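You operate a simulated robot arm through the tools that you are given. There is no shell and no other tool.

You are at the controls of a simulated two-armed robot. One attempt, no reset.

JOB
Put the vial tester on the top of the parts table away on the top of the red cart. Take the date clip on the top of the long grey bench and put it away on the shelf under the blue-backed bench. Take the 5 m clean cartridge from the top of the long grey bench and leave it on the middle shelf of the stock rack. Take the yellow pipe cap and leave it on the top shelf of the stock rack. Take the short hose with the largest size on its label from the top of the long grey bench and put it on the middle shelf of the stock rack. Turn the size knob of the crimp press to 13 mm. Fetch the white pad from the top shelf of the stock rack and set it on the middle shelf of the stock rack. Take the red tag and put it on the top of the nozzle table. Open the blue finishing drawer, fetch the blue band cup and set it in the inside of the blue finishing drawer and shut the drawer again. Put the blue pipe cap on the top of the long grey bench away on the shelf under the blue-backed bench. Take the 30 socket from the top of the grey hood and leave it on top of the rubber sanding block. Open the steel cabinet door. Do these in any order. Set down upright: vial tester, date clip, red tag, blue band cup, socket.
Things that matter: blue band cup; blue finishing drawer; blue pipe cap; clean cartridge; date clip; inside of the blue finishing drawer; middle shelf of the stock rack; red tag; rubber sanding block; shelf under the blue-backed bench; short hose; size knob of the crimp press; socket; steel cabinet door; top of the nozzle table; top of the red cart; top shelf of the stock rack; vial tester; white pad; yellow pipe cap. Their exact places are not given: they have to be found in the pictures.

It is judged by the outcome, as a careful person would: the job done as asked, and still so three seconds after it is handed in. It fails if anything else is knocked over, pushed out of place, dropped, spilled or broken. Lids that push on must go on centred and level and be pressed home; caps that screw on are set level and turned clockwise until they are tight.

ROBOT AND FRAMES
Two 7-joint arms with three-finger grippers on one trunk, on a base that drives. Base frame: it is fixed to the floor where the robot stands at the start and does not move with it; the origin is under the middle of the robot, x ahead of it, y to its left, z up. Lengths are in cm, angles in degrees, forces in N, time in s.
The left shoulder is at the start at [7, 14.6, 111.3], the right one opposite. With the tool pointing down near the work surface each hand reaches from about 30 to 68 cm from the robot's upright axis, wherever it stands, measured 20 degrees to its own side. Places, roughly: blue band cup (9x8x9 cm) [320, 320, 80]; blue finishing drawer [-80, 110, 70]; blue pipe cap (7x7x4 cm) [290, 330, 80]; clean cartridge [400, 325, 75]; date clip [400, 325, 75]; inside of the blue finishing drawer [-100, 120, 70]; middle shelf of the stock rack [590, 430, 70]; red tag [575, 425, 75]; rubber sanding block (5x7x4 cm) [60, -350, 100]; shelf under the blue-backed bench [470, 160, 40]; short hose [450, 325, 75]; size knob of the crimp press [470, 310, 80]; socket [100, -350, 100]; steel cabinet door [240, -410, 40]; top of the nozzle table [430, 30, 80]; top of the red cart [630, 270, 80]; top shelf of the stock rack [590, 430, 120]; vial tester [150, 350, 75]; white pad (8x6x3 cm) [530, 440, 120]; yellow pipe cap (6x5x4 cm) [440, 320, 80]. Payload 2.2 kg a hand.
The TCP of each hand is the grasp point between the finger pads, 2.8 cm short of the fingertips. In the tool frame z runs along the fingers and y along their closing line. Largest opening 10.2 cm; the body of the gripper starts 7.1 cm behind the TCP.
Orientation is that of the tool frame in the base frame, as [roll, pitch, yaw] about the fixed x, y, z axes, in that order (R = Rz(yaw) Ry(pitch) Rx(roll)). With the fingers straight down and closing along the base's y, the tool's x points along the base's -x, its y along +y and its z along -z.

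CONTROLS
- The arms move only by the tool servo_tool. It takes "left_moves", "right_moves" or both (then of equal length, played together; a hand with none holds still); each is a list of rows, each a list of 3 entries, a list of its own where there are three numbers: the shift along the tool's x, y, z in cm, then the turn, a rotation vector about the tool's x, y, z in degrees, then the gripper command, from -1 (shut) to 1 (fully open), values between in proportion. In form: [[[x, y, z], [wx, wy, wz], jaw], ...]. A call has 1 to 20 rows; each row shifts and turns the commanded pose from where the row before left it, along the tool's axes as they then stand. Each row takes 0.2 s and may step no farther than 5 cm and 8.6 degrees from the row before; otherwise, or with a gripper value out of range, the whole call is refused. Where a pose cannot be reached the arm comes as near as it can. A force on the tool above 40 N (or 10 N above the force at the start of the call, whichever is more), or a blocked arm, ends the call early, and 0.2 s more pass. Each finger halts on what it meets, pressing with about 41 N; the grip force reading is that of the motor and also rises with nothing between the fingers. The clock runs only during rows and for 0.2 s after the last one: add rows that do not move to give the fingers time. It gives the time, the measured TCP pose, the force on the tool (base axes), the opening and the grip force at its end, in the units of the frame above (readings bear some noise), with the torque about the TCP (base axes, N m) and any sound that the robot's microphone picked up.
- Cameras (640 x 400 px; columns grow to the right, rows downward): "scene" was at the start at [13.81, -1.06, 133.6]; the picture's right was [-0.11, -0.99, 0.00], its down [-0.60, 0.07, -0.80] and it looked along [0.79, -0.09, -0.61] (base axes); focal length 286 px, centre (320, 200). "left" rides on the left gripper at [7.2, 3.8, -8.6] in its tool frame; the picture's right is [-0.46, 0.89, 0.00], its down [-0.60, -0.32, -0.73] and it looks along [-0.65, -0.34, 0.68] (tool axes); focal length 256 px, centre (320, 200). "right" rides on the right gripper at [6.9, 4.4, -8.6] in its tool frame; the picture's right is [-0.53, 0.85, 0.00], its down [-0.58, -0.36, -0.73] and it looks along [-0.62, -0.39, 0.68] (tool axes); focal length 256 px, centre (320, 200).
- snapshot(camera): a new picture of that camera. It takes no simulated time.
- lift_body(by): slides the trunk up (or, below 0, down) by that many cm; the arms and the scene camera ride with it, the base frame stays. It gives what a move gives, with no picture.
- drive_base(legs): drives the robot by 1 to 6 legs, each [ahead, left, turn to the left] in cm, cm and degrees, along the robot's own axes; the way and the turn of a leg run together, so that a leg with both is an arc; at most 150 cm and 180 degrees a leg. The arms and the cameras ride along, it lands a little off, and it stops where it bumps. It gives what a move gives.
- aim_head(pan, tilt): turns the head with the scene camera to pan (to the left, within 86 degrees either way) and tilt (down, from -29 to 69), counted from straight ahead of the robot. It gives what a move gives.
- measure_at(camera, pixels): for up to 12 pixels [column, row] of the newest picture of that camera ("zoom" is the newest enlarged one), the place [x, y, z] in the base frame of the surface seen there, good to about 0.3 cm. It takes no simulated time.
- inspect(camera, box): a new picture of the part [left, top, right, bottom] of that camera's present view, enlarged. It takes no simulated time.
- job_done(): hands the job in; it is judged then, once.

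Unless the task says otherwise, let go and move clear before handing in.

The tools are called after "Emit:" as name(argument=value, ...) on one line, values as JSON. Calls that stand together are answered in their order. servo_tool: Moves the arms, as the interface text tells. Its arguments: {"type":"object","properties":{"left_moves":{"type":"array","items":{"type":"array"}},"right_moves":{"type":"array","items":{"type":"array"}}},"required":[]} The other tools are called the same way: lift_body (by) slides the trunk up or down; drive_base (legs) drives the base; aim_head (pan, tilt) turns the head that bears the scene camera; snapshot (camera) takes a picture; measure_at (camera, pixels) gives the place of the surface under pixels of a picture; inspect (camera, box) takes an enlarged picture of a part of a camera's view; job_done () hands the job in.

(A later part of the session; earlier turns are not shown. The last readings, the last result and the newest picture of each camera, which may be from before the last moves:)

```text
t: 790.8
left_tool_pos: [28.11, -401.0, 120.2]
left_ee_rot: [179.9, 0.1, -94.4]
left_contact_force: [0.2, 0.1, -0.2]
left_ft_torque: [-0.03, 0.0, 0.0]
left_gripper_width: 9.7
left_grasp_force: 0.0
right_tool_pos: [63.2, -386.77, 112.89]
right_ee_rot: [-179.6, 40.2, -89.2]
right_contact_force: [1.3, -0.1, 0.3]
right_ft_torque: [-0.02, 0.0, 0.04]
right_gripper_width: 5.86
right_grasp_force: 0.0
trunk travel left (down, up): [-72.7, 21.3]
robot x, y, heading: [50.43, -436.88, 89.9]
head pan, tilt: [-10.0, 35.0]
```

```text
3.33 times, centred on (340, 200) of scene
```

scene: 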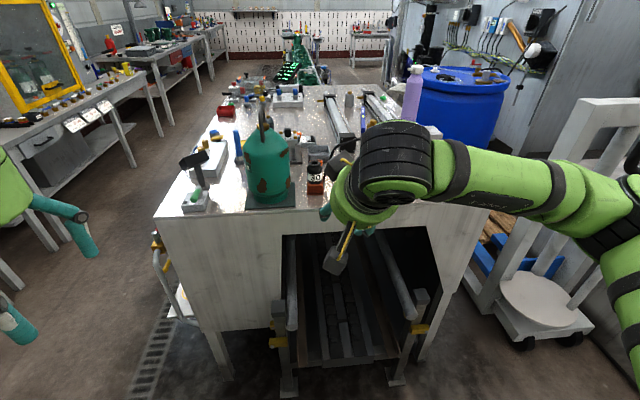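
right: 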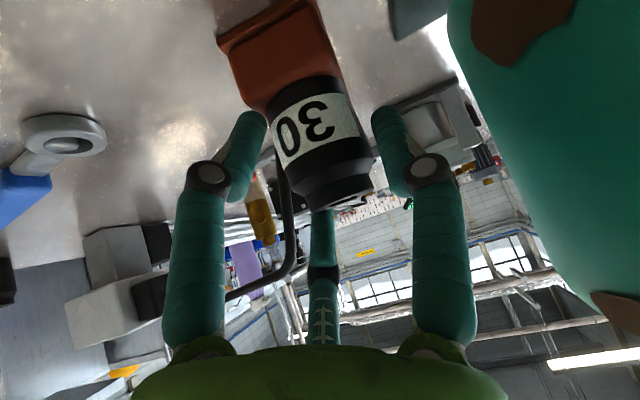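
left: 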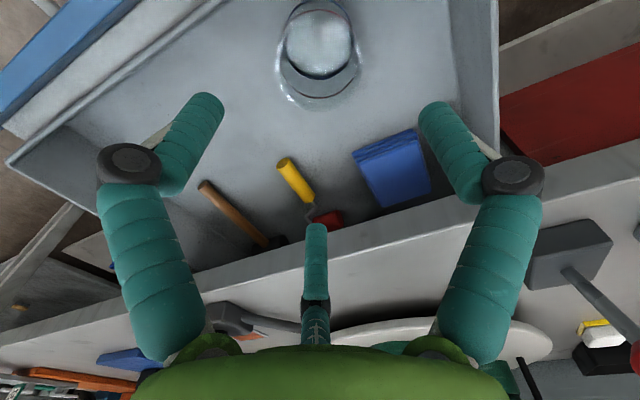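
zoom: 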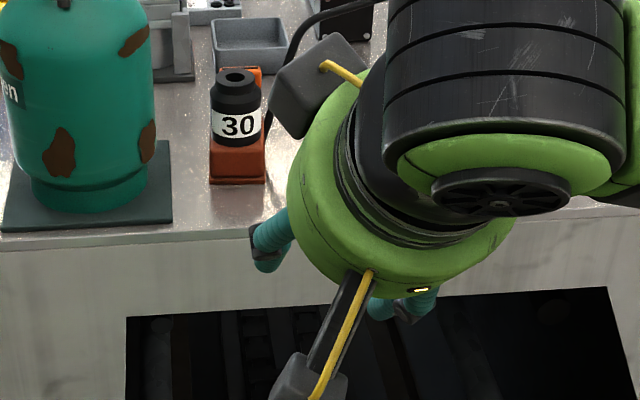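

The 30 socket stands on the sanding block. Last task: the steel cabinet door near (240,−410). Looking to the right.

Emit:
aim_head(pan=-80, tilt=20)

Emit:
snapshot(camera="scene")

Emit:
drive_base(legs=[[-10, 0, 0], [0, 0, -90]])

Emit:
aim_head(pan=0, tilt=15)

Emit:
snapshot(camera="scene")

```text
t: 792.2
left_tool_pos: [28.1, -401.13, 120.33]
left_ee_rot: [179.8, 0.2, -94.5]
left_contact_force: [-1.4, 0.4, 0.3]
left_ft_torque: [-0.01, -0.04, 0.0]
left_gripper_width: 9.7
left_grasp_force: 0.1
right_tool_pos: [63.11, -386.85, 113.09]
right_ee_rot: [-179.5, 40.3, -89.3]
right_contact_force: [-0.4, 1.1, 0.1]
right_ft_torque: [0.0, 0.03, 0.04]
right_gripper_width: 5.87
right_grasp_force: 0.1
trunk travel left (down, up): [-72.7, 21.3]
robot x, y, heading: [50.79, -436.82, 89.9]
head pan, tilt: [-80.0, 20.0]
```

```text
taken
```

scene: 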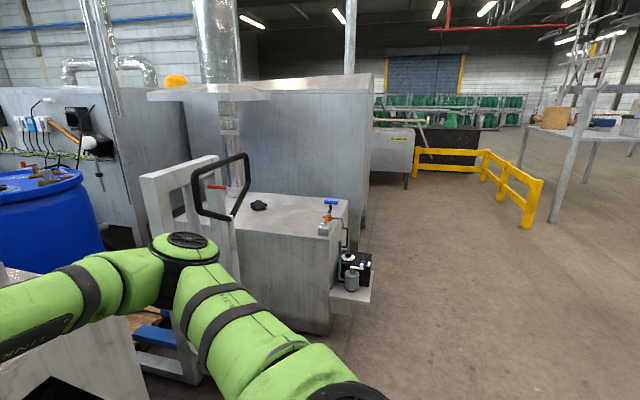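

```text
t: 797.2
left_tool_pos: [86.49, -424.45, 120.28]
left_ee_rot: [180.0, 0.0, 175.4]
left_contact_force: [-0.4, 0.4, -0.5]
left_ft_torque: [0.01, 0.01, 0.01]
left_gripper_width: 9.69
left_grasp_force: 0.0
right_tool_pos: [100.69, -459.56, 112.91]
right_ee_rot: [-179.6, 40.3, -179.4]
right_contact_force: [-0.6, 0.7, 0.9]
right_ft_torque: [0.0, -0.02, 0.03]
right_gripper_width: 5.86
right_grasp_force: 0.1
trunk travel left (down, up): [-72.7, 21.3]
robot x, y, heading: [50.59, -446.74, 0.1]
head pan, tilt: [-80.0, 20.0]
```

```text
t: 798.7
left_tool_pos: [86.33, -424.52, 120.26]
left_ee_rot: [179.9, 0.1, 175.4]
left_contact_force: [0.2, -0.8, -0.7]
left_ft_torque: [0.01, 0.01, -0.03]
left_gripper_width: 9.7
left_grasp_force: 0.1
right_tool_pos: [100.65, -459.44, 112.89]
right_ee_rot: [-179.5, 40.2, -179.4]
right_contact_force: [-0.1, 0.7, 0.5]
right_ft_torque: [0.02, 0.01, -0.02]
right_gripper_width: 5.88
right_grasp_force: 0.0
trunk travel left (down, up): [-72.7, 21.3]
robot x, y, heading: [50.62, -446.99, -0.1]
head pan, tilt: [0.0, 15.0]
```

```text
taken
```

scene: 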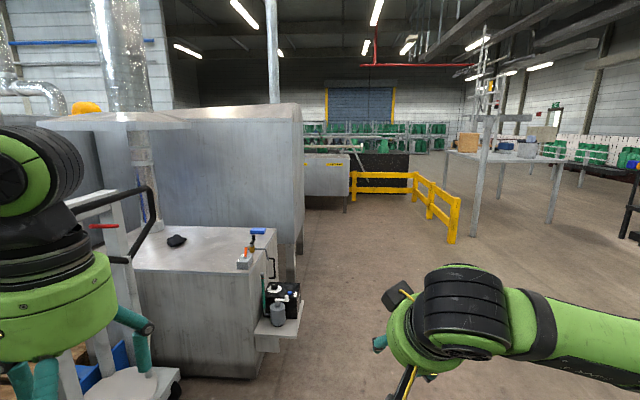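

A steel cabinet stands at (200,290). Measuring its faces.

Emit:
measure_at(camera="scene", pixels=[[150, 300], [200, 320], [250, 350], [275, 235], [200, 240], [140, 260], [290, 320], [255, 300], [300, 310], [258, 375], [330, 300], [270, 270]])

Emit:
inspect(camera="scene", box=[100, 200, 340, 390])

```text
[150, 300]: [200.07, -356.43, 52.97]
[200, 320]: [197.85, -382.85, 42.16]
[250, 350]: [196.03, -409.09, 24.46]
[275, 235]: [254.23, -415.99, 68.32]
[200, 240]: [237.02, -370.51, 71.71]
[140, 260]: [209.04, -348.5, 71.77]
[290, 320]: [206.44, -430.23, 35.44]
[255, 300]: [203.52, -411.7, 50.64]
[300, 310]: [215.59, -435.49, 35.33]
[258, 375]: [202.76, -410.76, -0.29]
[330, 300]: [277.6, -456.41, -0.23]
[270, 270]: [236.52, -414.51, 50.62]
```

```text
2.11 times, centred on (220, 295) of scene
```

zoom: 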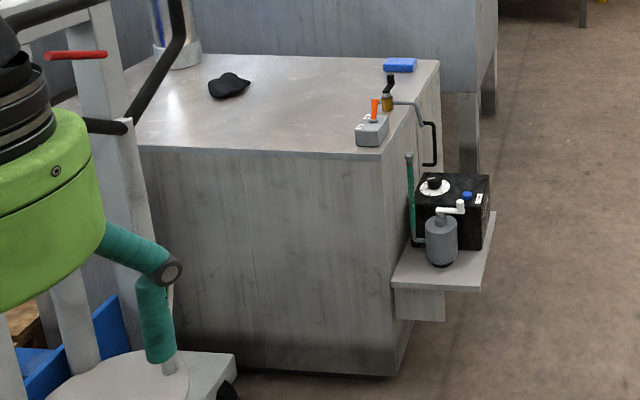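

The door seems to be on the −y side (black handle at zoom 430,145). I'll drive around to face that side.

Emit:
drive_base(legs=[[20, -65, 0], [130, 0, 0], [45, 0, 0], [0, 0, 90]])

Emit:
aim_head(pan=0, tilt=40)

Emit:
snapshot(camera="scene")

```text
t: 801.2
left_tool_pos: [98.54, -452.24, 120.22]
left_ee_rot: [179.9, 0.2, 175.1]
left_contact_force: [-0.3, 0.3, -0.8]
left_ft_torque: [-0.1, 0.02, 0.01]
left_gripper_width: 9.7
left_grasp_force: 0.0
right_tool_pos: [112.43, -487.52, 112.93]
right_ee_rot: [-179.4, 40.2, -179.6]
right_contact_force: [0.0, 1.1, 0.4]
right_ft_torque: [-0.05, 0.0, -0.01]
right_gripper_width: 5.87
right_grasp_force: 0.1
trunk travel left (down, up): [-72.7, 21.3]
robot x, y, heading: [62.62, -474.84, -0.6]
head pan, tilt: [0.0, 15.0]
stopped in leg 1: the robot was blocked; the commanded pose is now the measured one
```

```text
t: 802.1
left_tool_pos: [98.53, -452.63, 120.32]
left_ee_rot: [179.8, 0.2, 175.0]
left_contact_force: [-0.2, 0.0, -0.4]
left_ft_torque: [0.01, 0.02, -0.01]
left_gripper_width: 9.68
left_grasp_force: 0.0
right_tool_pos: [112.33, -487.89, 112.98]
right_ee_rot: [-179.8, 40.3, -179.9]
right_contact_force: [0.4, -0.3, -0.7]
right_ft_torque: [0.02, 0.02, -0.01]
right_gripper_width: 5.87
right_grasp_force: 0.0
trunk travel left (down, up): [-72.7, 21.3]
robot x, y, heading: [62.55, -475.01, -0.9]
head pan, tilt: [0.0, 40.0]
```

```text
taken
```

scene: 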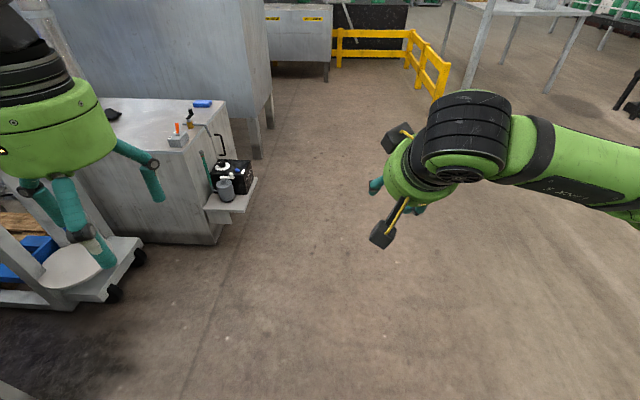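

The base was blocked at (62,−475), probably by the black bin near (41,−503). I'll check it.

Emit:
aim_head(pan=-86, tilt=45)

Emit:
snapshot(camera="scene")

```text
t: 803.7
left_tool_pos: [98.54, -452.59, 120.45]
left_ee_rot: [179.9, 0.2, 174.9]
left_contact_force: [-0.3, 0.6, -0.8]
left_ft_torque: [0.01, 0.02, 0.01]
left_gripper_width: 9.68
left_grasp_force: 0.0
right_tool_pos: [112.3, -487.8, 112.98]
right_ee_rot: [-179.6, 40.3, -179.8]
right_contact_force: [-0.6, -0.3, -0.3]
right_ft_torque: [0.02, -0.01, 0.01]
right_gripper_width: 5.85
right_grasp_force: 0.0
trunk travel left (down, up): [-72.7, 21.3]
robot x, y, heading: [62.82, -474.73, -0.5]
head pan, tilt: [-85.9, 45.0]
```

```text
taken
```

scene: 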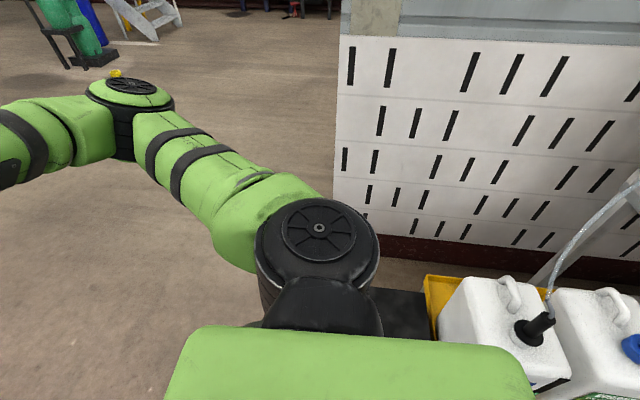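

Jugs and bin seem upright; I'll step away left and look back to verify the bin's position.

Emit:
drive_base(legs=[[0, 12, 0], [45, 0, 0]])

Emit:
drive_base(legs=[[0, 0, -60]])

Emit:
aim_head(pan=-75, tilt=35)

Emit:
snapshot(camera="scene")

```text
t: 807.2
left_tool_pos: [143.52, -441.01, 120.45]
left_ee_rot: [179.9, 0.3, 174.9]
left_contact_force: [0.0, -0.2, 0.9]
left_ft_torque: [0.01, -0.02, -0.02]
left_gripper_width: 9.72
left_grasp_force: 0.0
right_tool_pos: [157.49, -476.16, 112.96]
right_ee_rot: [-179.6, 40.3, -179.8]
right_contact_force: [0.7, 0.6, -0.9]
right_ft_torque: [-0.02, -0.01, -0.03]
right_gripper_width: 5.86
right_grasp_force: 0.1
trunk travel left (down, up): [-72.7, 21.3]
robot x, y, heading: [107.5, -463.09, -0.3]
head pan, tilt: [-85.9, 45.0]
```

```text
t: 810.3
left_tool_pos: [144.89, -483.44, 120.37]
left_ee_rot: [179.9, 0.3, 114.5]
left_contact_force: [-0.9, 0.4, -0.6]
left_ft_torque: [0.02, -0.01, 0.02]
left_gripper_width: 9.68
left_grasp_force: 0.0
right_tool_pos: [120.94, -512.89, 112.9]
right_ee_rot: [-179.6, 40.2, 119.7]
right_contact_force: [0.6, -0.1, -0.2]
right_ft_torque: [-0.01, 0.03, -0.01]
right_gripper_width: 5.88
right_grasp_force: 0.1
trunk travel left (down, up): [-72.7, 21.3]
robot x, y, heading: [108.06, -463.29, -61.1]
head pan, tilt: [-85.9, 45.0]
```

```text
t: 811.0
left_tool_pos: [144.74, -483.36, 120.34]
left_ee_rot: [179.8, 0.2, 114.5]
left_contact_force: [-0.2, -0.6, -0.8]
left_ft_torque: [-0.02, -0.01, -0.02]
left_gripper_width: 9.68
left_grasp_force: 0.0
right_tool_pos: [121.04, -512.85, 113.02]
right_ee_rot: [-179.6, 40.3, 119.8]
right_contact_force: [-0.2, -0.1, 0.6]
right_ft_torque: [0.02, 0.0, 0.03]
right_gripper_width: 5.86
right_grasp_force: 0.0
trunk travel left (down, up): [-72.7, 21.3]
robot x, y, heading: [107.52, -463.1, -61.1]
head pan, tilt: [-75.0, 35.0]
```

```text
taken
```

scene: 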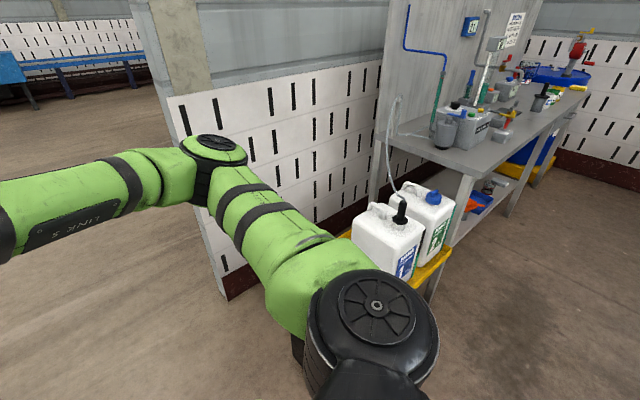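

The bin is hidden behind the arm; turning a bit further to see it.

Emit:
drive_base(legs=[[0, 0, -80]])

Emit:
aim_head(pan=0, tilt=45)

Emit:
snapshot(camera="scene")

```text
t: 814.9
left_tool_pos: [94.27, -503.11, 120.31]
left_ee_rot: [179.9, 0.2, 34.5]
left_contact_force: [-1.0, 0.3, -0.8]
left_ft_torque: [-0.02, 0.0, -0.01]
left_gripper_width: 9.68
left_grasp_force: 0.0
right_tool_pos: [61.08, -484.94, 112.98]
right_ee_rot: [-179.6, 40.3, 39.8]
right_contact_force: [0.5, 0.3, 0.0]
right_ft_torque: [0.03, -0.02, 0.01]
right_gripper_width: 5.9
right_grasp_force: 0.0
trunk travel left (down, up): [-72.7, 21.3]
robot x, y, heading: [107.57, -463.11, -140.9]
head pan, tilt: [-75.0, 35.0]
```

```text
t: 816.3
left_tool_pos: [94.24, -503.22, 120.31]
left_ee_rot: [179.9, 0.2, 34.6]
left_contact_force: [0.3, -0.3, 0.1]
left_ft_torque: [0.0, -0.04, -0.02]
left_gripper_width: 9.71
left_grasp_force: 0.0
right_tool_pos: [61.2, -484.76, 113.05]
right_ee_rot: [-179.5, 40.3, 39.8]
right_contact_force: [0.1, 0.8, -0.3]
right_ft_torque: [-0.04, -0.02, 0.0]
right_gripper_width: 5.88
right_grasp_force: 0.1
trunk travel left (down, up): [-72.7, 21.3]
robot x, y, heading: [107.77, -463.16, -140.8]
head pan, tilt: [0.0, 45.0]
```

```text
taken
```

scene: 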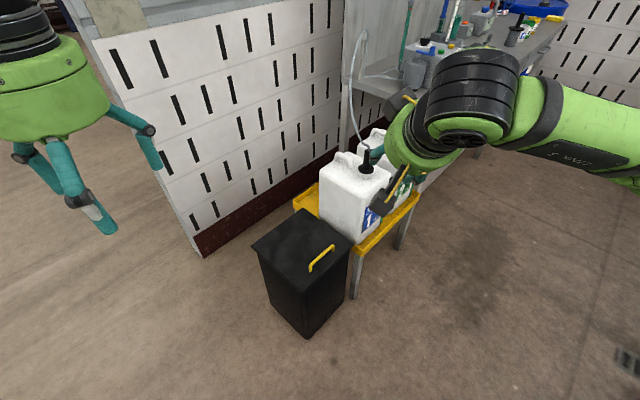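

The bin stands upright beside the stand. Measuring to compare with its earlier place (its face at (41.1,−503.6,36.7)).

Emit:
measure_at(camera="scene", pixels=[[254, 245], [303, 210], [352, 240], [308, 275], [285, 290], [330, 290], [307, 337], [265, 300], [349, 300]])

```text
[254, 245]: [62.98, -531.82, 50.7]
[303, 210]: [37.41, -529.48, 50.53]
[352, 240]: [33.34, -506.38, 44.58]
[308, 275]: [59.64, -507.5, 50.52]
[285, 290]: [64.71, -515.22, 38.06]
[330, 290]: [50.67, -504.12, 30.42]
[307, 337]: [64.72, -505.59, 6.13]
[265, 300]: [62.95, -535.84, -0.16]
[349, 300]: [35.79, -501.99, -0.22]
```

Emit:
measure_at(camera="scene", pixels=[[338, 272], [325, 275], [315, 285], [340, 260], [345, 285], [320, 300]])

Emit:
inspect(camera="scene", box=[240, 190, 380, 350])

```text
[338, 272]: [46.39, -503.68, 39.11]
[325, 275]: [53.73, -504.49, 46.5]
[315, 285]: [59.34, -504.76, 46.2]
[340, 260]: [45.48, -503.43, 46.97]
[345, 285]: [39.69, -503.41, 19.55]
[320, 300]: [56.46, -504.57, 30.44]
```

```text
2.50 times, centred on (310, 270) of scene
```

zoom: 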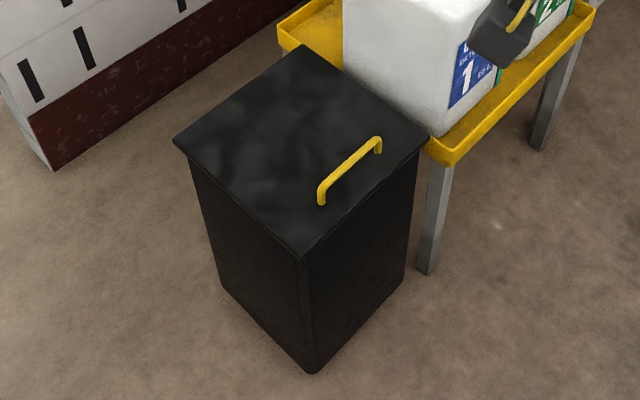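

The bin's face is unchanged (y −503.4 at x 40), so nothing moved. Now I'll face +y and sidestep to the cabinet's door side.

Emit:
drive_base(legs=[[0, 0, -129], [0, -65, 0], [-10, -65, 0]])

Emit:
aim_head(pan=0, tilt=40)

Emit:
snapshot(camera="scene")

```text
t: 828.6
left_tool_pos: [214.38, -439.3, 120.36]
left_ee_rot: [179.9, 0.2, -94.8]
left_contact_force: [0.1, -0.3, -0.1]
left_ft_torque: [0.02, -0.03, -0.03]
left_gripper_width: 9.7
left_grasp_force: 0.1
right_tool_pos: [249.61, -425.53, 113.0]
right_ee_rot: [-179.6, 40.3, -89.6]
right_contact_force: [-0.3, -0.5, -0.1]
right_ft_torque: [0.02, 0.01, 0.02]
right_gripper_width: 5.87
right_grasp_force: 0.0
trunk travel left (down, up): [-72.7, 21.3]
robot x, y, heading: [236.97, -475.09, 89.4]
head pan, tilt: [0.0, 45.0]
```

```text
t: 829.2
left_tool_pos: [214.44, -439.3, 120.4]
left_ee_rot: [179.8, 0.1, -94.9]
left_contact_force: [0.6, 0.2, 0.3]
left_ft_torque: [-0.01, -0.02, 0.0]
left_gripper_width: 9.69
left_grasp_force: 0.1
right_tool_pos: [249.7, -425.29, 112.97]
right_ee_rot: [-179.5, 40.3, -89.7]
right_contact_force: [0.3, 0.0, 1.1]
right_ft_torque: [0.01, 0.02, 0.01]
right_gripper_width: 5.88
right_grasp_force: 0.0
trunk travel left (down, up): [-72.7, 21.3]
robot x, y, heading: [236.89, -475.2, 89.2]
head pan, tilt: [0.0, 40.0]
```

```text
taken
```

scene: 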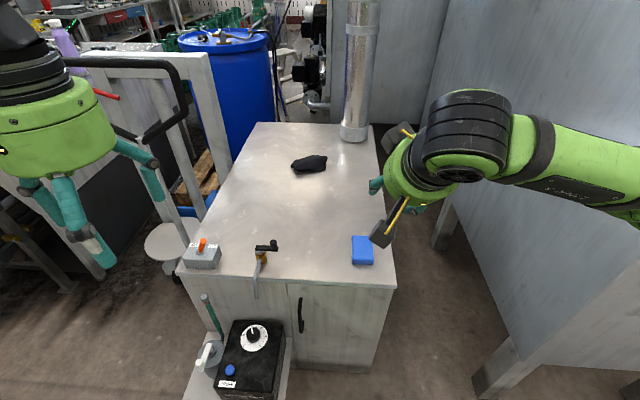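

The door is at px (288–395,285–375) with a vertical black handle at (301,315) on its left; so it's hinged on the right. Measuring.

Emit:
inspect(camera="scene", box=[180, 230, 420, 390])

Emit:
measure_at(camera="scene", pixels=[[301, 300], [301, 315], [300, 332], [292, 290], [295, 350], [380, 300], [370, 365], [340, 320], [393, 285], [289, 283], [285, 330], [270, 330]])

```text
2.50 times, centred on (300, 310) of scene
```

zoom: 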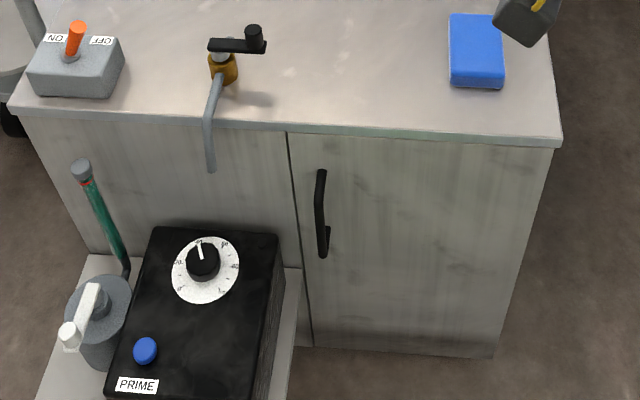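

```text
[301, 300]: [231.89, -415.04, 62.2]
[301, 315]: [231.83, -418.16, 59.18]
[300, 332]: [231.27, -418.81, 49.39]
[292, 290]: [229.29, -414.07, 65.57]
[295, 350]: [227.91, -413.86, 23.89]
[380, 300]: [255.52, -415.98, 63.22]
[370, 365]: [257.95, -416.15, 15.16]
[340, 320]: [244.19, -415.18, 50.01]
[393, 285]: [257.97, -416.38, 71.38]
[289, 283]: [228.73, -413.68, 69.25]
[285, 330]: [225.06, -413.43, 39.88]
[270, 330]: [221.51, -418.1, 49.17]
```

Handle: vertical bar at x≈231.6, y≈−418.6, z 48–62; hinge side x≈258. I'll measure the shelf obstacle on the left, then back off before lowering.

Emit:
measure_at(camera="zoom", pixels=[[278, 240], [298, 280], [290, 390], [110, 390], [155, 235], [85, 165], [325, 180], [325, 245], [320, 210], [290, 140], [312, 340], [45, 390]])

Emit:
drive_base(legs=[[-22, 14, 0]])

```text
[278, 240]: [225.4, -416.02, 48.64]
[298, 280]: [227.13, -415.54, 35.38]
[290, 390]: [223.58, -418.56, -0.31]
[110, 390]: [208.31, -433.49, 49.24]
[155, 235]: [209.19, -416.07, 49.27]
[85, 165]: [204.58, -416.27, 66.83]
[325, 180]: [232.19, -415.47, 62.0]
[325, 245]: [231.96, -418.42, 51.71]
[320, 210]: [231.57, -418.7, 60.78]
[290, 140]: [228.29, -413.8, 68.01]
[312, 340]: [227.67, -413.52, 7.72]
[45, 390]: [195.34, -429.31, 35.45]
```

```text
t: 831.1
left_tool_pos: [200.15, -461.05, 120.26]
left_ee_rot: [179.8, 0.2, -94.5]
left_contact_force: [-0.7, -0.6, 0.4]
left_ft_torque: [-0.01, -0.02, 0.0]
left_gripper_width: 9.7
left_grasp_force: 0.0
right_tool_pos: [235.14, -446.97, 112.84]
right_ee_rot: [-179.7, 40.2, -89.2]
right_contact_force: [0.0, 0.1, 0.2]
right_ft_torque: [-0.04, 0.03, 0.02]
right_gripper_width: 5.85
right_grasp_force: 0.0
trunk travel left (down, up): [-72.7, 21.3]
robot x, y, heading: [222.86, -496.81, 90.0]
head pan, tilt: [0.0, 40.0]
```

Shelf/box reach x 227.5, z up to 49; I'll grip the bar at z≈58, above it. Lowering the trunk 50 and tilting the right hand further forward.

Emit:
lift_body(by=-40)

Emit:
lift_body(by=-12)

Emit:
servo_tool(right_moves=[[[0, 0, 0], [0, -7, 0], 0], [[0, 0, 0], [0, -7, 0], 0], [[0, 0, 0], [0, -7, 0], 0], [[0, 0, 0], [0, -7, 0], 0], [[0, 0, 0], [0, 0, 0], 0]])

Emit:
aim_head(pan=-5, tilt=25)

Emit:
snapshot(camera="scene")

Emit:
snapshot(camera="right")

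```text
t: 834.9
left_tool_pos: [200.07, -461.09, 80.29]
left_ee_rot: [179.9, 0.2, -94.4]
left_contact_force: [-0.3, 0.8, 0.4]
left_ft_torque: [0.0, 0.01, -0.02]
left_gripper_width: 9.67
left_grasp_force: 0.1
right_tool_pos: [235.1, -447.05, 73.02]
right_ee_rot: [-179.5, 40.3, -89.1]
right_contact_force: [0.2, 0.3, 0.3]
right_ft_torque: [0.0, -0.03, 0.0]
right_gripper_width: 5.84
right_grasp_force: 0.2
trunk travel left (down, up): [-32.7, 61.3]
robot x, y, heading: [222.71, -496.58, 89.6]
head pan, tilt: [0.0, 40.0]
```

```text
t: 836.4
left_tool_pos: [200.11, -461.32, 68.41]
left_ee_rot: [179.9, 0.2, -94.5]
left_contact_force: [0.6, 0.7, -0.1]
left_ft_torque: [0.0, 0.0, -0.01]
left_gripper_width: 9.7
left_grasp_force: 0.0
right_tool_pos: [235.12, -447.04, 60.93]
right_ee_rot: [-179.6, 40.4, -89.2]
right_contact_force: [0.3, -0.7, 0.5]
right_ft_torque: [-0.02, 0.01, -0.01]
right_gripper_width: 5.85
right_grasp_force: 0.1
trunk travel left (down, up): [-20.7, 73.3]
robot x, y, heading: [222.99, -497.0, 90.1]
head pan, tilt: [0.0, 40.0]
```

```text
t: 837.6
left_tool_pos: [199.89, -461.18, 68.3]
left_ee_rot: [179.9, 0.2, -94.5]
left_contact_force: [0.3, -0.5, 0.2]
left_ft_torque: [0.01, 0.03, -0.05]
left_gripper_width: 9.7
left_grasp_force: 0.0
right_tool_pos: [235.07, -446.94, 61.02]
right_ee_rot: [-179.2, 68.2, -88.7]
right_contact_force: [-0.6, 0.6, 1.1]
right_ft_torque: [-0.01, 0.01, -0.04]
right_gripper_width: 5.09
right_grasp_force: 0.0
trunk travel left (down, up): [-20.7, 73.3]
robot x, y, heading: [222.64, -497.07, 89.9]
head pan, tilt: [0.0, 40.0]
```

```text
t: 838.4
left_tool_pos: [199.95, -461.22, 68.25]
left_ee_rot: [179.9, 0.1, -94.5]
left_contact_force: [0.0, -0.2, 0.1]
left_ft_torque: [0.0, 0.01, 0.01]
left_gripper_width: 9.7
left_grasp_force: 0.1
right_tool_pos: [235.05, -447.0, 61.01]
right_ee_rot: [-179.2, 68.3, -88.8]
right_contact_force: [-0.1, -0.4, 0.4]
right_ft_torque: [-0.03, -0.03, -0.02]
right_gripper_width: 5.09
right_grasp_force: 0.1
trunk travel left (down, up): [-20.7, 73.3]
robot x, y, heading: [222.74, -496.67, 89.8]
head pan, tilt: [-5.0, 25.0]
```

```text
taken
```

scene: 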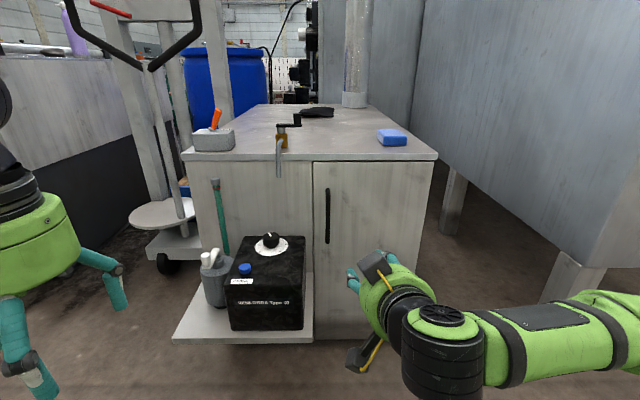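

```text
taken
```

right: 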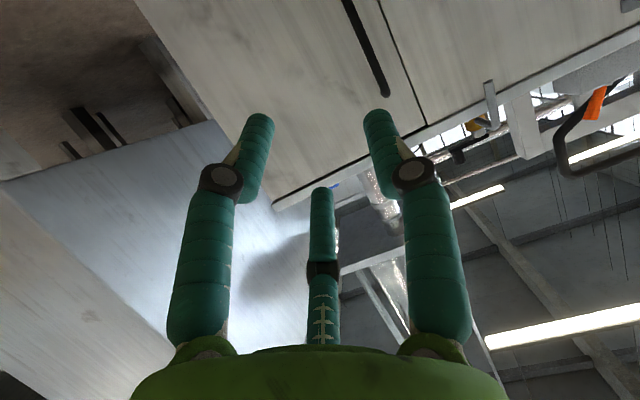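

Handle now clearly visible at (327,190–243). Re-measuring it.

Emit:
inspect(camera="scene", box=[290, 160, 370, 270])

Emit:
measure_at(camera="scene", pixels=[[327, 200], [327, 215], [327, 230], [327, 240], [328, 190], [340, 215], [316, 215], [425, 200], [420, 300], [304, 250], [327, 222]])

```text
3.64 times, centred on (330, 215) of scene
```

zoom: 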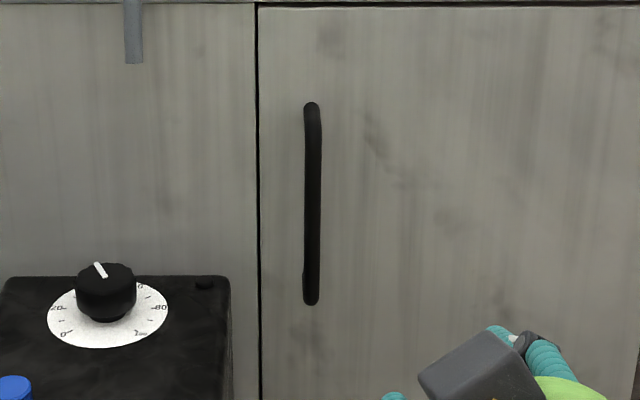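

```text
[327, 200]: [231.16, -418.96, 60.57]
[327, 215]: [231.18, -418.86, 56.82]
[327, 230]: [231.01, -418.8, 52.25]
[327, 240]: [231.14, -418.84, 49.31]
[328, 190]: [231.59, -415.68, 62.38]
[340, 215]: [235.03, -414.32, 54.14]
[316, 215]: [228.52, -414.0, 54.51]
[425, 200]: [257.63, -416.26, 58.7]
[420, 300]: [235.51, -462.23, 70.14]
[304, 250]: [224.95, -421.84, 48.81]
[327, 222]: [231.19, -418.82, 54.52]
```

Bar centre (231.2,−418.4). Extending the right arm 12 forward and moving the base to the pre-grasp point.

Emit:
servo_tool(right_moves=[[[-1.48, 0, 3.72], [0, 0, 0], 0], [[-1.48, 0, 3.72], [0, 0, 0], 0], [[-1.48, 0, 3.72], [0, 0, 0], 0], [[0, 0, 0], [0, 0, 0], 0]])

Emit:
drive_base(legs=[[7, 3.8, 0]])

Emit:
snapshot(camera="right")

Emit:
snapshot(camera="scene")

```text
t: 839.4
left_tool_pos: [200.09, -461.23, 68.27]
left_ee_rot: [179.9, 0.2, -94.5]
left_contact_force: [0.4, 0.9, 0.6]
left_ft_torque: [0.03, -0.01, 0.04]
left_gripper_width: 9.71
left_grasp_force: 0.0
right_tool_pos: [234.96, -434.88, 61.01]
right_ee_rot: [-179.2, 68.3, -88.7]
right_contact_force: [0.1, -0.3, 0.0]
right_ft_torque: [0.04, 0.01, -0.02]
right_gripper_width: 5.1
right_grasp_force: 0.1
trunk travel left (down, up): [-20.7, 73.3]
robot x, y, heading: [222.52, -496.94, 90.0]
head pan, tilt: [-5.0, 25.0]
```

```text
t: 840.5
left_tool_pos: [196.1, -454.13, 68.25]
left_ee_rot: [179.8, 0.3, -94.4]
left_contact_force: [0.6, -0.5, 1.2]
left_ft_torque: [-0.02, 0.0, 0.02]
left_gripper_width: 9.66
left_grasp_force: 0.0
right_tool_pos: [231.09, -427.87, 61.06]
right_ee_rot: [-179.1, 68.3, -88.8]
right_contact_force: [0.7, 0.1, -0.5]
right_ft_torque: [0.01, 0.02, 0.0]
right_gripper_width: 5.07
right_grasp_force: 0.1
trunk travel left (down, up): [-20.7, 73.3]
robot x, y, heading: [218.65, -489.63, 90.1]
head pan, tilt: [-5.0, 25.0]
```

```text
taken
```

right: 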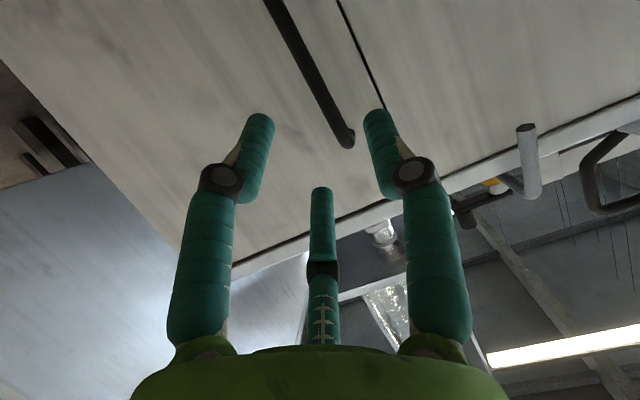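

```text
taken
```

scene: 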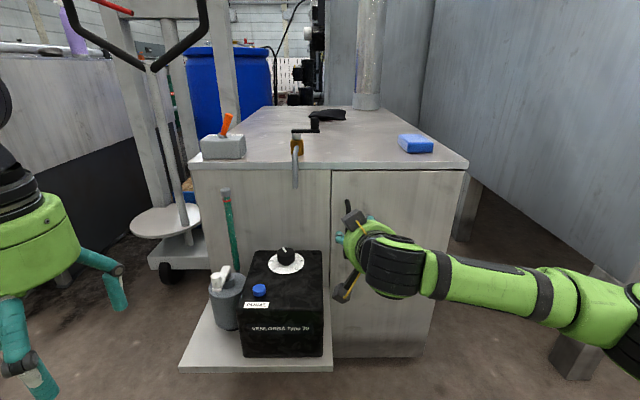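

Advancing onto the bar in three steps.

Emit:
servo_tool(right_moves=[[[-0.2, 0, 2.9], [0, 0, 0], 0], [[-0.2, 0, 2.9], [0, 0, 0], 0], [[-0.2, 0, 2.9], [0, 0, 0], 0], [[0, 0, 0], [0, 0, 0], 0]])

Emit:
snapshot(camera="right")

Emit:
inspect(camera="scene", box=[290, 170, 450, 310])

```text
t: 841.5
left_tool_pos: [196.2, -453.99, 68.42]
left_ee_rot: [179.9, 0.2, -94.4]
left_contact_force: [0.3, -0.1, 0.2]
left_ft_torque: [-0.03, -0.01, 0.04]
left_gripper_width: 9.7
left_grasp_force: 0.1
right_tool_pos: [231.03, -419.43, 58.33]
right_ee_rot: [-179.2, 68.3, -88.6]
right_contact_force: [0.1, -0.5, 0.2]
right_ft_torque: [-0.01, 0.0, -0.01]
right_gripper_width: 5.07
right_grasp_force: 0.0
trunk travel left (down, up): [-20.7, 73.3]
robot x, y, heading: [218.83, -489.41, 89.8]
head pan, tilt: [-5.0, 25.0]
```

```text
taken
```

right: 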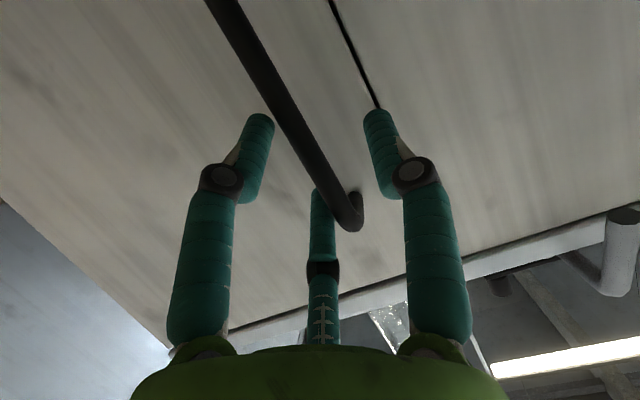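

```text
2.86 times, centred on (370, 240) of scene
```

zoom: 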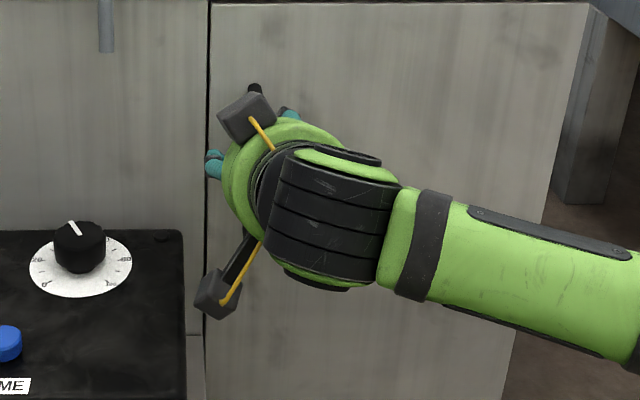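

The bar is between the fingers. Closing.

Emit:
servo_tool(right_moves=[[[0, 0, 0], [0, 0, 0], -0.5], [[0, 0, 0], [0, 0, 0], -1], [[0, 0, 0], [0, 0, 0], -1]])

Emit:
servo_tool(right_moves=[[[0.37, 0, -0.93], [0, 0, 0], -1], [[0.37, 0, -0.93], [0, 0, 0], -1], [[0, 0, 0], [0, 0, 0], -1]])

Emit:
snapshot(camera="right")

```text
t: 842.2
left_tool_pos: [196.26, -454.23, 68.52]
left_ee_rot: [179.7, 0.3, -94.5]
left_contact_force: [-0.6, -0.5, 1.8]
left_ft_torque: [0.04, 0.02, 0.03]
left_gripper_width: 9.69
left_grasp_force: 0.1
right_tool_pos: [231.61, -419.39, 58.48]
right_ee_rot: [-179.2, 68.6, -89.3]
right_contact_force: [19.7, 2.1, 8.6]
right_ft_torque: [0.04, 0.01, -0.21]
right_gripper_width: 1.93
right_grasp_force: 44.3
trunk travel left (down, up): [-20.7, 73.3]
robot x, y, heading: [218.69, -489.6, 90.2]
head pan, tilt: [-5.0, 25.0]
```

```text
t: 843.0
left_tool_pos: [196.3, -454.24, 68.48]
left_ee_rot: [179.7, 0.4, -94.4]
left_contact_force: [-0.5, 0.4, -0.5]
left_ft_torque: [-0.02, 0.01, 0.01]
left_gripper_width: 9.69
left_grasp_force: 0.0
right_tool_pos: [231.82, -421.36, 58.5]
right_ee_rot: [-179.0, 68.6, -89.6]
right_contact_force: [26.7, 6.4, 13.0]
right_ft_torque: [0.14, 0.04, -0.26]
right_gripper_width: 1.93
right_grasp_force: 44.1
trunk travel left (down, up): [-20.7, 73.3]
robot x, y, heading: [218.83, -489.96, 90.1]
head pan, tilt: [-5.0, 25.0]
```

```text
taken
```

right: 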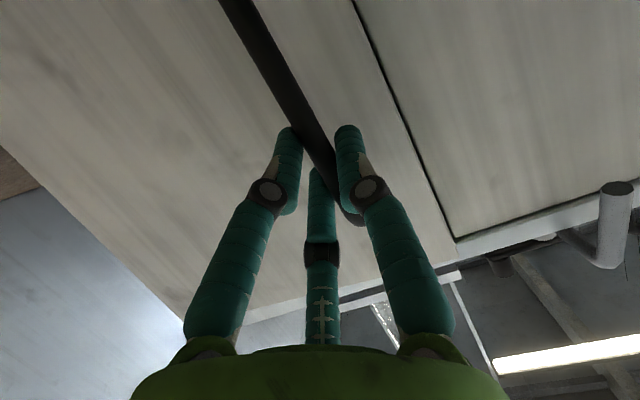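

The door is moving (2 cm). The lateral force shows I should shift +x; following the door's arc now in small steps.

Emit:
servo_tool(right_moves=[[[0, -0.7, 0], [0, 0, 0], -1], [[0.83, -0.5, -2.07], [0, 0, 0], -1], [[0.8, -0.7, -2.02], [0, 0, 0], -1], [[0, 0, 0], [0, 0, 0], -1]])

Emit:
servo_tool(right_moves=[[[0.79, -0.89, -1.98], [0, 0, 0], -1], [[0.74, -1.06, -1.86], [0, 0, 0], -1], [[0, 0, 0], [0, 0, 0], -1]])

Emit:
snapshot(camera="scene")

```text
t: 844.0
left_tool_pos: [196.1, -454.1, 68.46]
left_ee_rot: [179.8, 0.3, -94.4]
left_contact_force: [-0.3, -0.8, 0.4]
left_ft_torque: [-0.03, 0.01, -0.02]
left_gripper_width: 9.68
left_grasp_force: 0.0
right_tool_pos: [233.04, -426.02, 58.48]
right_ee_rot: [-179.4, 68.4, -88.8]
right_contact_force: [12.5, 5.6, 12.3]
right_ft_torque: [0.37, -0.02, -0.13]
right_gripper_width: 1.91
right_grasp_force: 44.1
trunk travel left (down, up): [-20.7, 73.3]
robot x, y, heading: [218.6, -489.46, 90.1]
head pan, tilt: [-5.0, 25.0]
```

```text
t: 844.9
left_tool_pos: [196.17, -454.17, 68.38]
left_ee_rot: [179.8, 0.3, -94.4]
left_contact_force: [0.5, -0.5, -0.1]
left_ft_torque: [-0.01, 0.02, 0.02]
left_gripper_width: 9.69
left_grasp_force: 0.0
right_tool_pos: [234.85, -430.21, 58.46]
right_ee_rot: [-179.3, 68.5, -88.7]
right_contact_force: [6.7, 3.7, 11.9]
right_ft_torque: [0.43, 0.07, -0.06]
right_gripper_width: 1.92
right_grasp_force: 44.3
trunk travel left (down, up): [-20.7, 73.3]
robot x, y, heading: [218.78, -489.72, 90.1]
head pan, tilt: [-5.0, 25.0]
```

```text
taken
```

scene: 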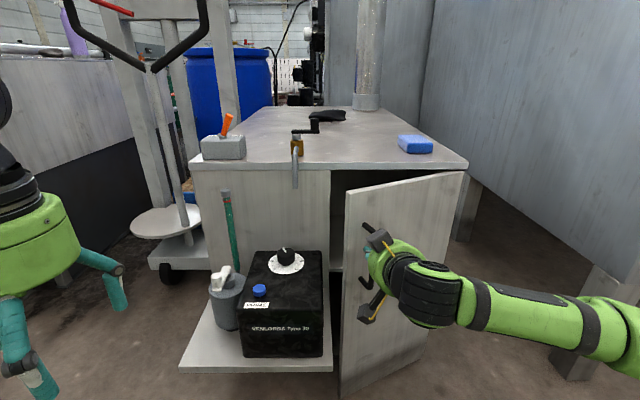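

About 25° open. Continuing along the arc.

Emit:
servo_tool(right_moves=[[[0.71, -1.24, -1.79], [0, 0, 0], -1], [[0.67, -1.4, -1.68], [0, 0, 0], -1], [[0.61, -1.55, -1.54], [0, 0, 0], -1], [[0, 0, 0], [0, 0, 0], -1]])

Emit:
servo_tool(right_moves=[[[0.57, -1.69, -1.44], [0, 0, 0], -1], [[0.5, -1.82, -1.26], [0, 0, 0], -1], [[0, 0, 0], [0, 0, 0], -1]])

Emit:
snapshot(camera="scene")

Emit:
snapshot(camera="right")

```text
t: 845.9
left_tool_pos: [196.11, -454.17, 68.41]
left_ee_rot: [179.9, 0.3, -94.4]
left_contact_force: [-0.2, 0.1, 0.2]
left_ft_torque: [-0.01, -0.01, 0.02]
left_gripper_width: 9.69
left_grasp_force: 0.0
right_tool_pos: [238.82, -435.52, 58.57]
right_ee_rot: [-179.3, 68.3, -88.4]
right_contact_force: [-6.8, -6.4, 8.1]
right_ft_torque: [0.65, 0.1, 0.15]
right_gripper_width: 1.93
right_grasp_force: 44.3
trunk travel left (down, up): [-20.7, 73.3]
robot x, y, heading: [218.72, -489.92, 89.7]
head pan, tilt: [-5.0, 25.0]
```

```text
t: 846.6
left_tool_pos: [196.14, -454.26, 68.38]
left_ee_rot: [179.9, 0.2, -94.4]
left_contact_force: [0.0, -0.5, 0.7]
left_ft_torque: [0.02, 0.0, 0.01]
left_gripper_width: 9.67
left_grasp_force: 0.0
right_tool_pos: [242.39, -438.57, 58.46]
right_ee_rot: [-179.2, 68.3, -88.5]
right_contact_force: [-13.5, -18.1, 5.3]
right_ft_torque: [-0.56, 0.13, 0.22]
right_gripper_width: 1.89
right_grasp_force: 44.2
trunk travel left (down, up): [-20.7, 73.3]
robot x, y, heading: [218.4, -490.09, 89.9]
head pan, tilt: [-5.0, 25.0]
```

```text
taken
```

scene: 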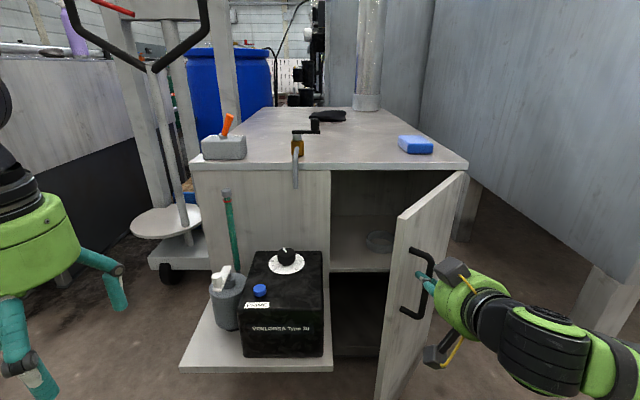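

```text
taken
```

right: 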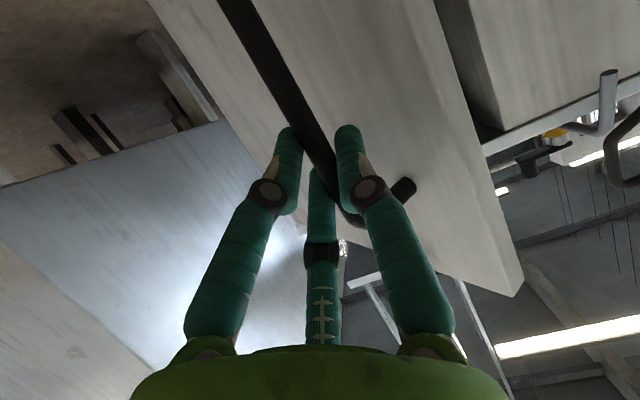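

About 55° open. The force says my path radius is a bit small; correcting outward and continuing.

Emit:
servo_tool(right_moves=[[[0.15, 0.3, -0.37], [0, 0, 0], -1], [[0.47, -1.94, -1.17], [0, 0, 0], -1], [[0.38, -2.03, -0.97], [0, 0, 0], -1], [[0, 0, 0], [0, 0, 0], -1]])

Emit:
servo_tool(right_moves=[[[0.25, 0.1, -0.4], [0, 0, 0], -1], [[0.32, -2.11, -0.81], [0, 0, 0], -1], [[0.25, -2.19, -0.63], [0, 0, 0], -1], [[0, 0, 0], [0, 0, 0], -1]])

Emit:
snapshot(camera="scene")

```text
t: 847.6
left_tool_pos: [196.07, -454.3, 68.36]
left_ee_rot: [179.9, 0.4, -94.5]
left_contact_force: [0.2, 0.8, 0.0]
left_ft_torque: [-0.05, 0.0, -0.01]
left_gripper_width: 9.71
left_grasp_force: 0.1
right_tool_pos: [245.95, -440.79, 58.45]
right_ee_rot: [-179.5, 67.9, -88.3]
right_contact_force: [-18.3, -32.5, -6.3]
right_ft_torque: [-0.15, -0.03, 0.32]
right_gripper_width: 1.89
right_grasp_force: 43.8
right hand out of reach, approached as far as the arm can: row 3
trunk travel left (down, up): [-20.7, 73.3]
robot x, y, heading: [218.85, -489.99, 89.9]
head pan, tilt: [-5.0, 25.0]
```

```text
t: 848.2
left_tool_pos: [196.08, -454.2, 68.47]
left_ee_rot: [179.9, 0.3, -94.4]
left_contact_force: [0.5, 0.5, -0.1]
left_ft_torque: [-0.02, 0.01, 0.0]
left_gripper_width: 9.7
left_grasp_force: 0.1
right_tool_pos: [247.04, -441.15, 58.41]
right_ee_rot: [179.9, 68.1, -88.4]
right_contact_force: [-3.4, -7.9, 4.5]
right_ft_torque: [0.49, -0.09, -0.06]
right_gripper_width: 1.89
right_grasp_force: 44.1
right hand out of reach, approached as far as the arm can: row 1
trunk travel left (down, up): [-20.7, 73.3]
robot x, y, heading: [218.67, -489.65, 89.7]
head pan, tilt: [-5.0, 25.0]
stopped in row 2 (right hand): the force on the tool passed its limit at 49 N (the readings are from after the stop); the commanded pose is now the measured one
```

```text
taken
```

scene: 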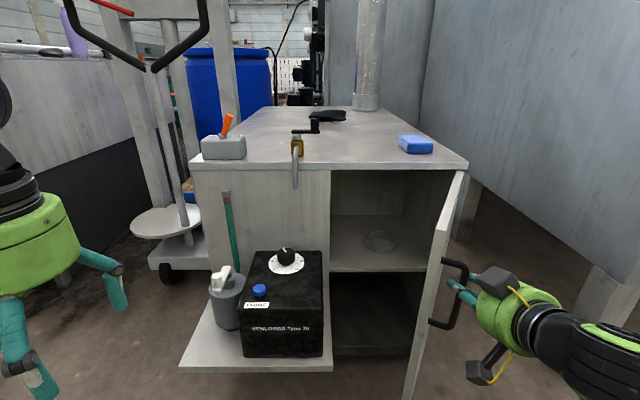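

Door ~70° open; the arm is at its reach limit, so I'll use the base for the last part: right 6, back 1.

Emit:
drive_base(legs=[[-0.8, -5, 0]])

Emit:
snapshot(camera="scene")

```text
t: 849.1
left_tool_pos: [198.69, -454.63, 68.31]
left_ee_rot: [179.9, 0.2, -94.3]
left_contact_force: [0.1, -0.6, 0.2]
left_ft_torque: [0.0, -0.03, 0.0]
left_gripper_width: 9.69
left_grasp_force: 0.1
right_tool_pos: [249.09, -441.92, 58.43]
right_ee_rot: [179.5, 68.1, -87.6]
right_contact_force: [-1.9, -6.4, 6.0]
right_ft_torque: [-0.4, -0.34, -0.04]
right_gripper_width: 1.9
right_grasp_force: 44.2
trunk travel left (down, up): [-20.7, 73.3]
robot x, y, heading: [221.44, -490.38, 90.1]
head pan, tilt: [-5.0, 25.0]
stopped in leg 1: the force on the tool passed its limit at 45 N (the readings are from after the stop); the commanded pose is now the measured one
```

```text
taken
```

scene: 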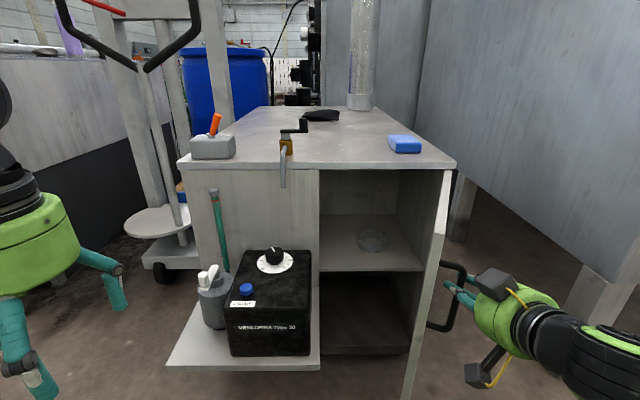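

Emit:
measure_at(camera="scene", pixels=[[425, 330], [433, 270], [440, 220], [446, 180], [415, 380], [455, 175], [422, 360], [441, 250]])

Emit:
inspect(camera="scene", box=[360, 150, 520, 400])

```text
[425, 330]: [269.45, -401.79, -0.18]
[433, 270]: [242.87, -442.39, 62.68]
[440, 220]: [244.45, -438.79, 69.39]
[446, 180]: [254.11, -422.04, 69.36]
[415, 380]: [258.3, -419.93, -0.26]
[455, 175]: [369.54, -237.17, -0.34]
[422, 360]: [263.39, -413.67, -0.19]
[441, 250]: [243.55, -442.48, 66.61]
```

```text
1.60 times, centred on (440, 275) of scene
```

zoom: 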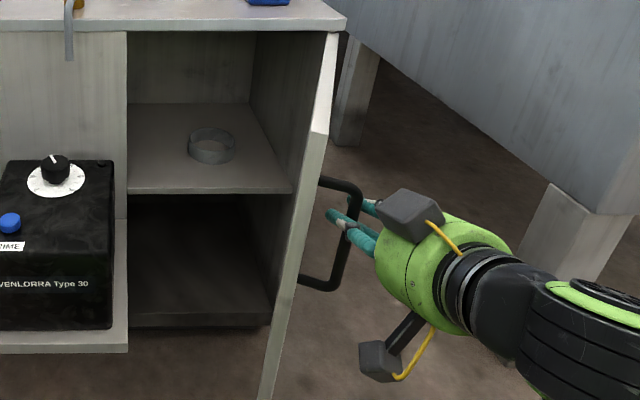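

The door is ~61° open. I'll release the handle and then push the door further from its inner side.

Emit:
servo_tool(right_moves=[[[0, 0, 0], [0, 0, 0], -0.6], [[0, 0, 0], [0, 0, 0], 0], [[0, 0, 0], [0, 0, 0], 0], [[0, 0, -2], [0, 0, 0], 0], [[0, 0, -3], [0, 0, 0], 0], [[0, 0, 0], [0, 0, 0], 0]])

Emit:
drive_base(legs=[[-12, 0, 0]])

Emit:
snapshot(camera="scene")

Emit:
measure_at(camera="scene", pixels=[[425, 250], [430, 220], [435, 200], [420, 290]])

```text
t: 850.5
left_tool_pos: [198.82, -454.59, 68.34]
left_ee_rot: [180.0, 0.1, -94.4]
left_contact_force: [-0.1, -0.3, 0.3]
left_ft_torque: [0.0, -0.03, 0.0]
left_gripper_width: 9.7
left_grasp_force: 0.1
right_tool_pos: [249.27, -441.84, 58.3]
right_ee_rot: [179.2, 68.0, -88.0]
right_contact_force: [0.0, 1.5, 0.3]
right_ft_torque: [-0.03, -0.01, 0.02]
right_gripper_width: 5.09
right_grasp_force: 0.1
right hand out of reach, approached as far as the arm can: row 4, 5
trunk travel left (down, up): [-20.7, 73.3]
robot x, y, heading: [221.54, -490.01, 89.6]
head pan, tilt: [-5.0, 25.0]
```

```text
t: 851.8
left_tool_pos: [198.84, -467.0, 68.32]
left_ee_rot: [179.9, 0.2, -94.3]
left_contact_force: [0.5, 0.5, -0.1]
left_ft_torque: [-0.03, -0.01, 0.03]
left_gripper_width: 9.66
left_grasp_force: 0.0
right_tool_pos: [249.17, -454.26, 58.37]
right_ee_rot: [179.1, 67.9, -88.0]
right_contact_force: [0.0, 0.8, -0.3]
right_ft_torque: [-0.03, -0.01, -0.01]
right_gripper_width: 5.08
right_grasp_force: 0.0
trunk travel left (down, up): [-20.7, 73.3]
robot x, y, heading: [221.33, -502.87, 90.3]
head pan, tilt: [-5.0, 25.0]
```

```text
taken
```

scene: 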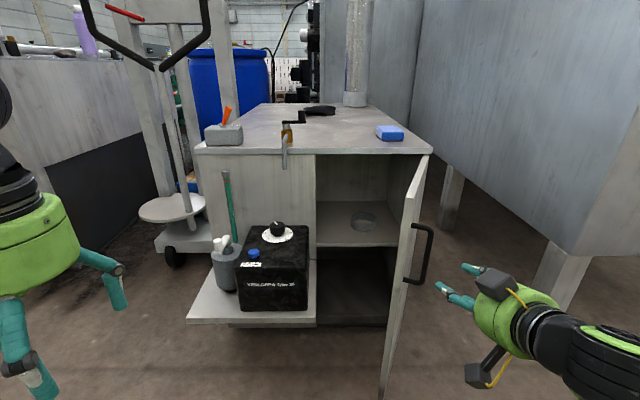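

```text
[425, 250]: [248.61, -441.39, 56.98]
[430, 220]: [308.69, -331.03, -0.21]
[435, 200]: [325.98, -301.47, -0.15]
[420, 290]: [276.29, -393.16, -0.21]
```

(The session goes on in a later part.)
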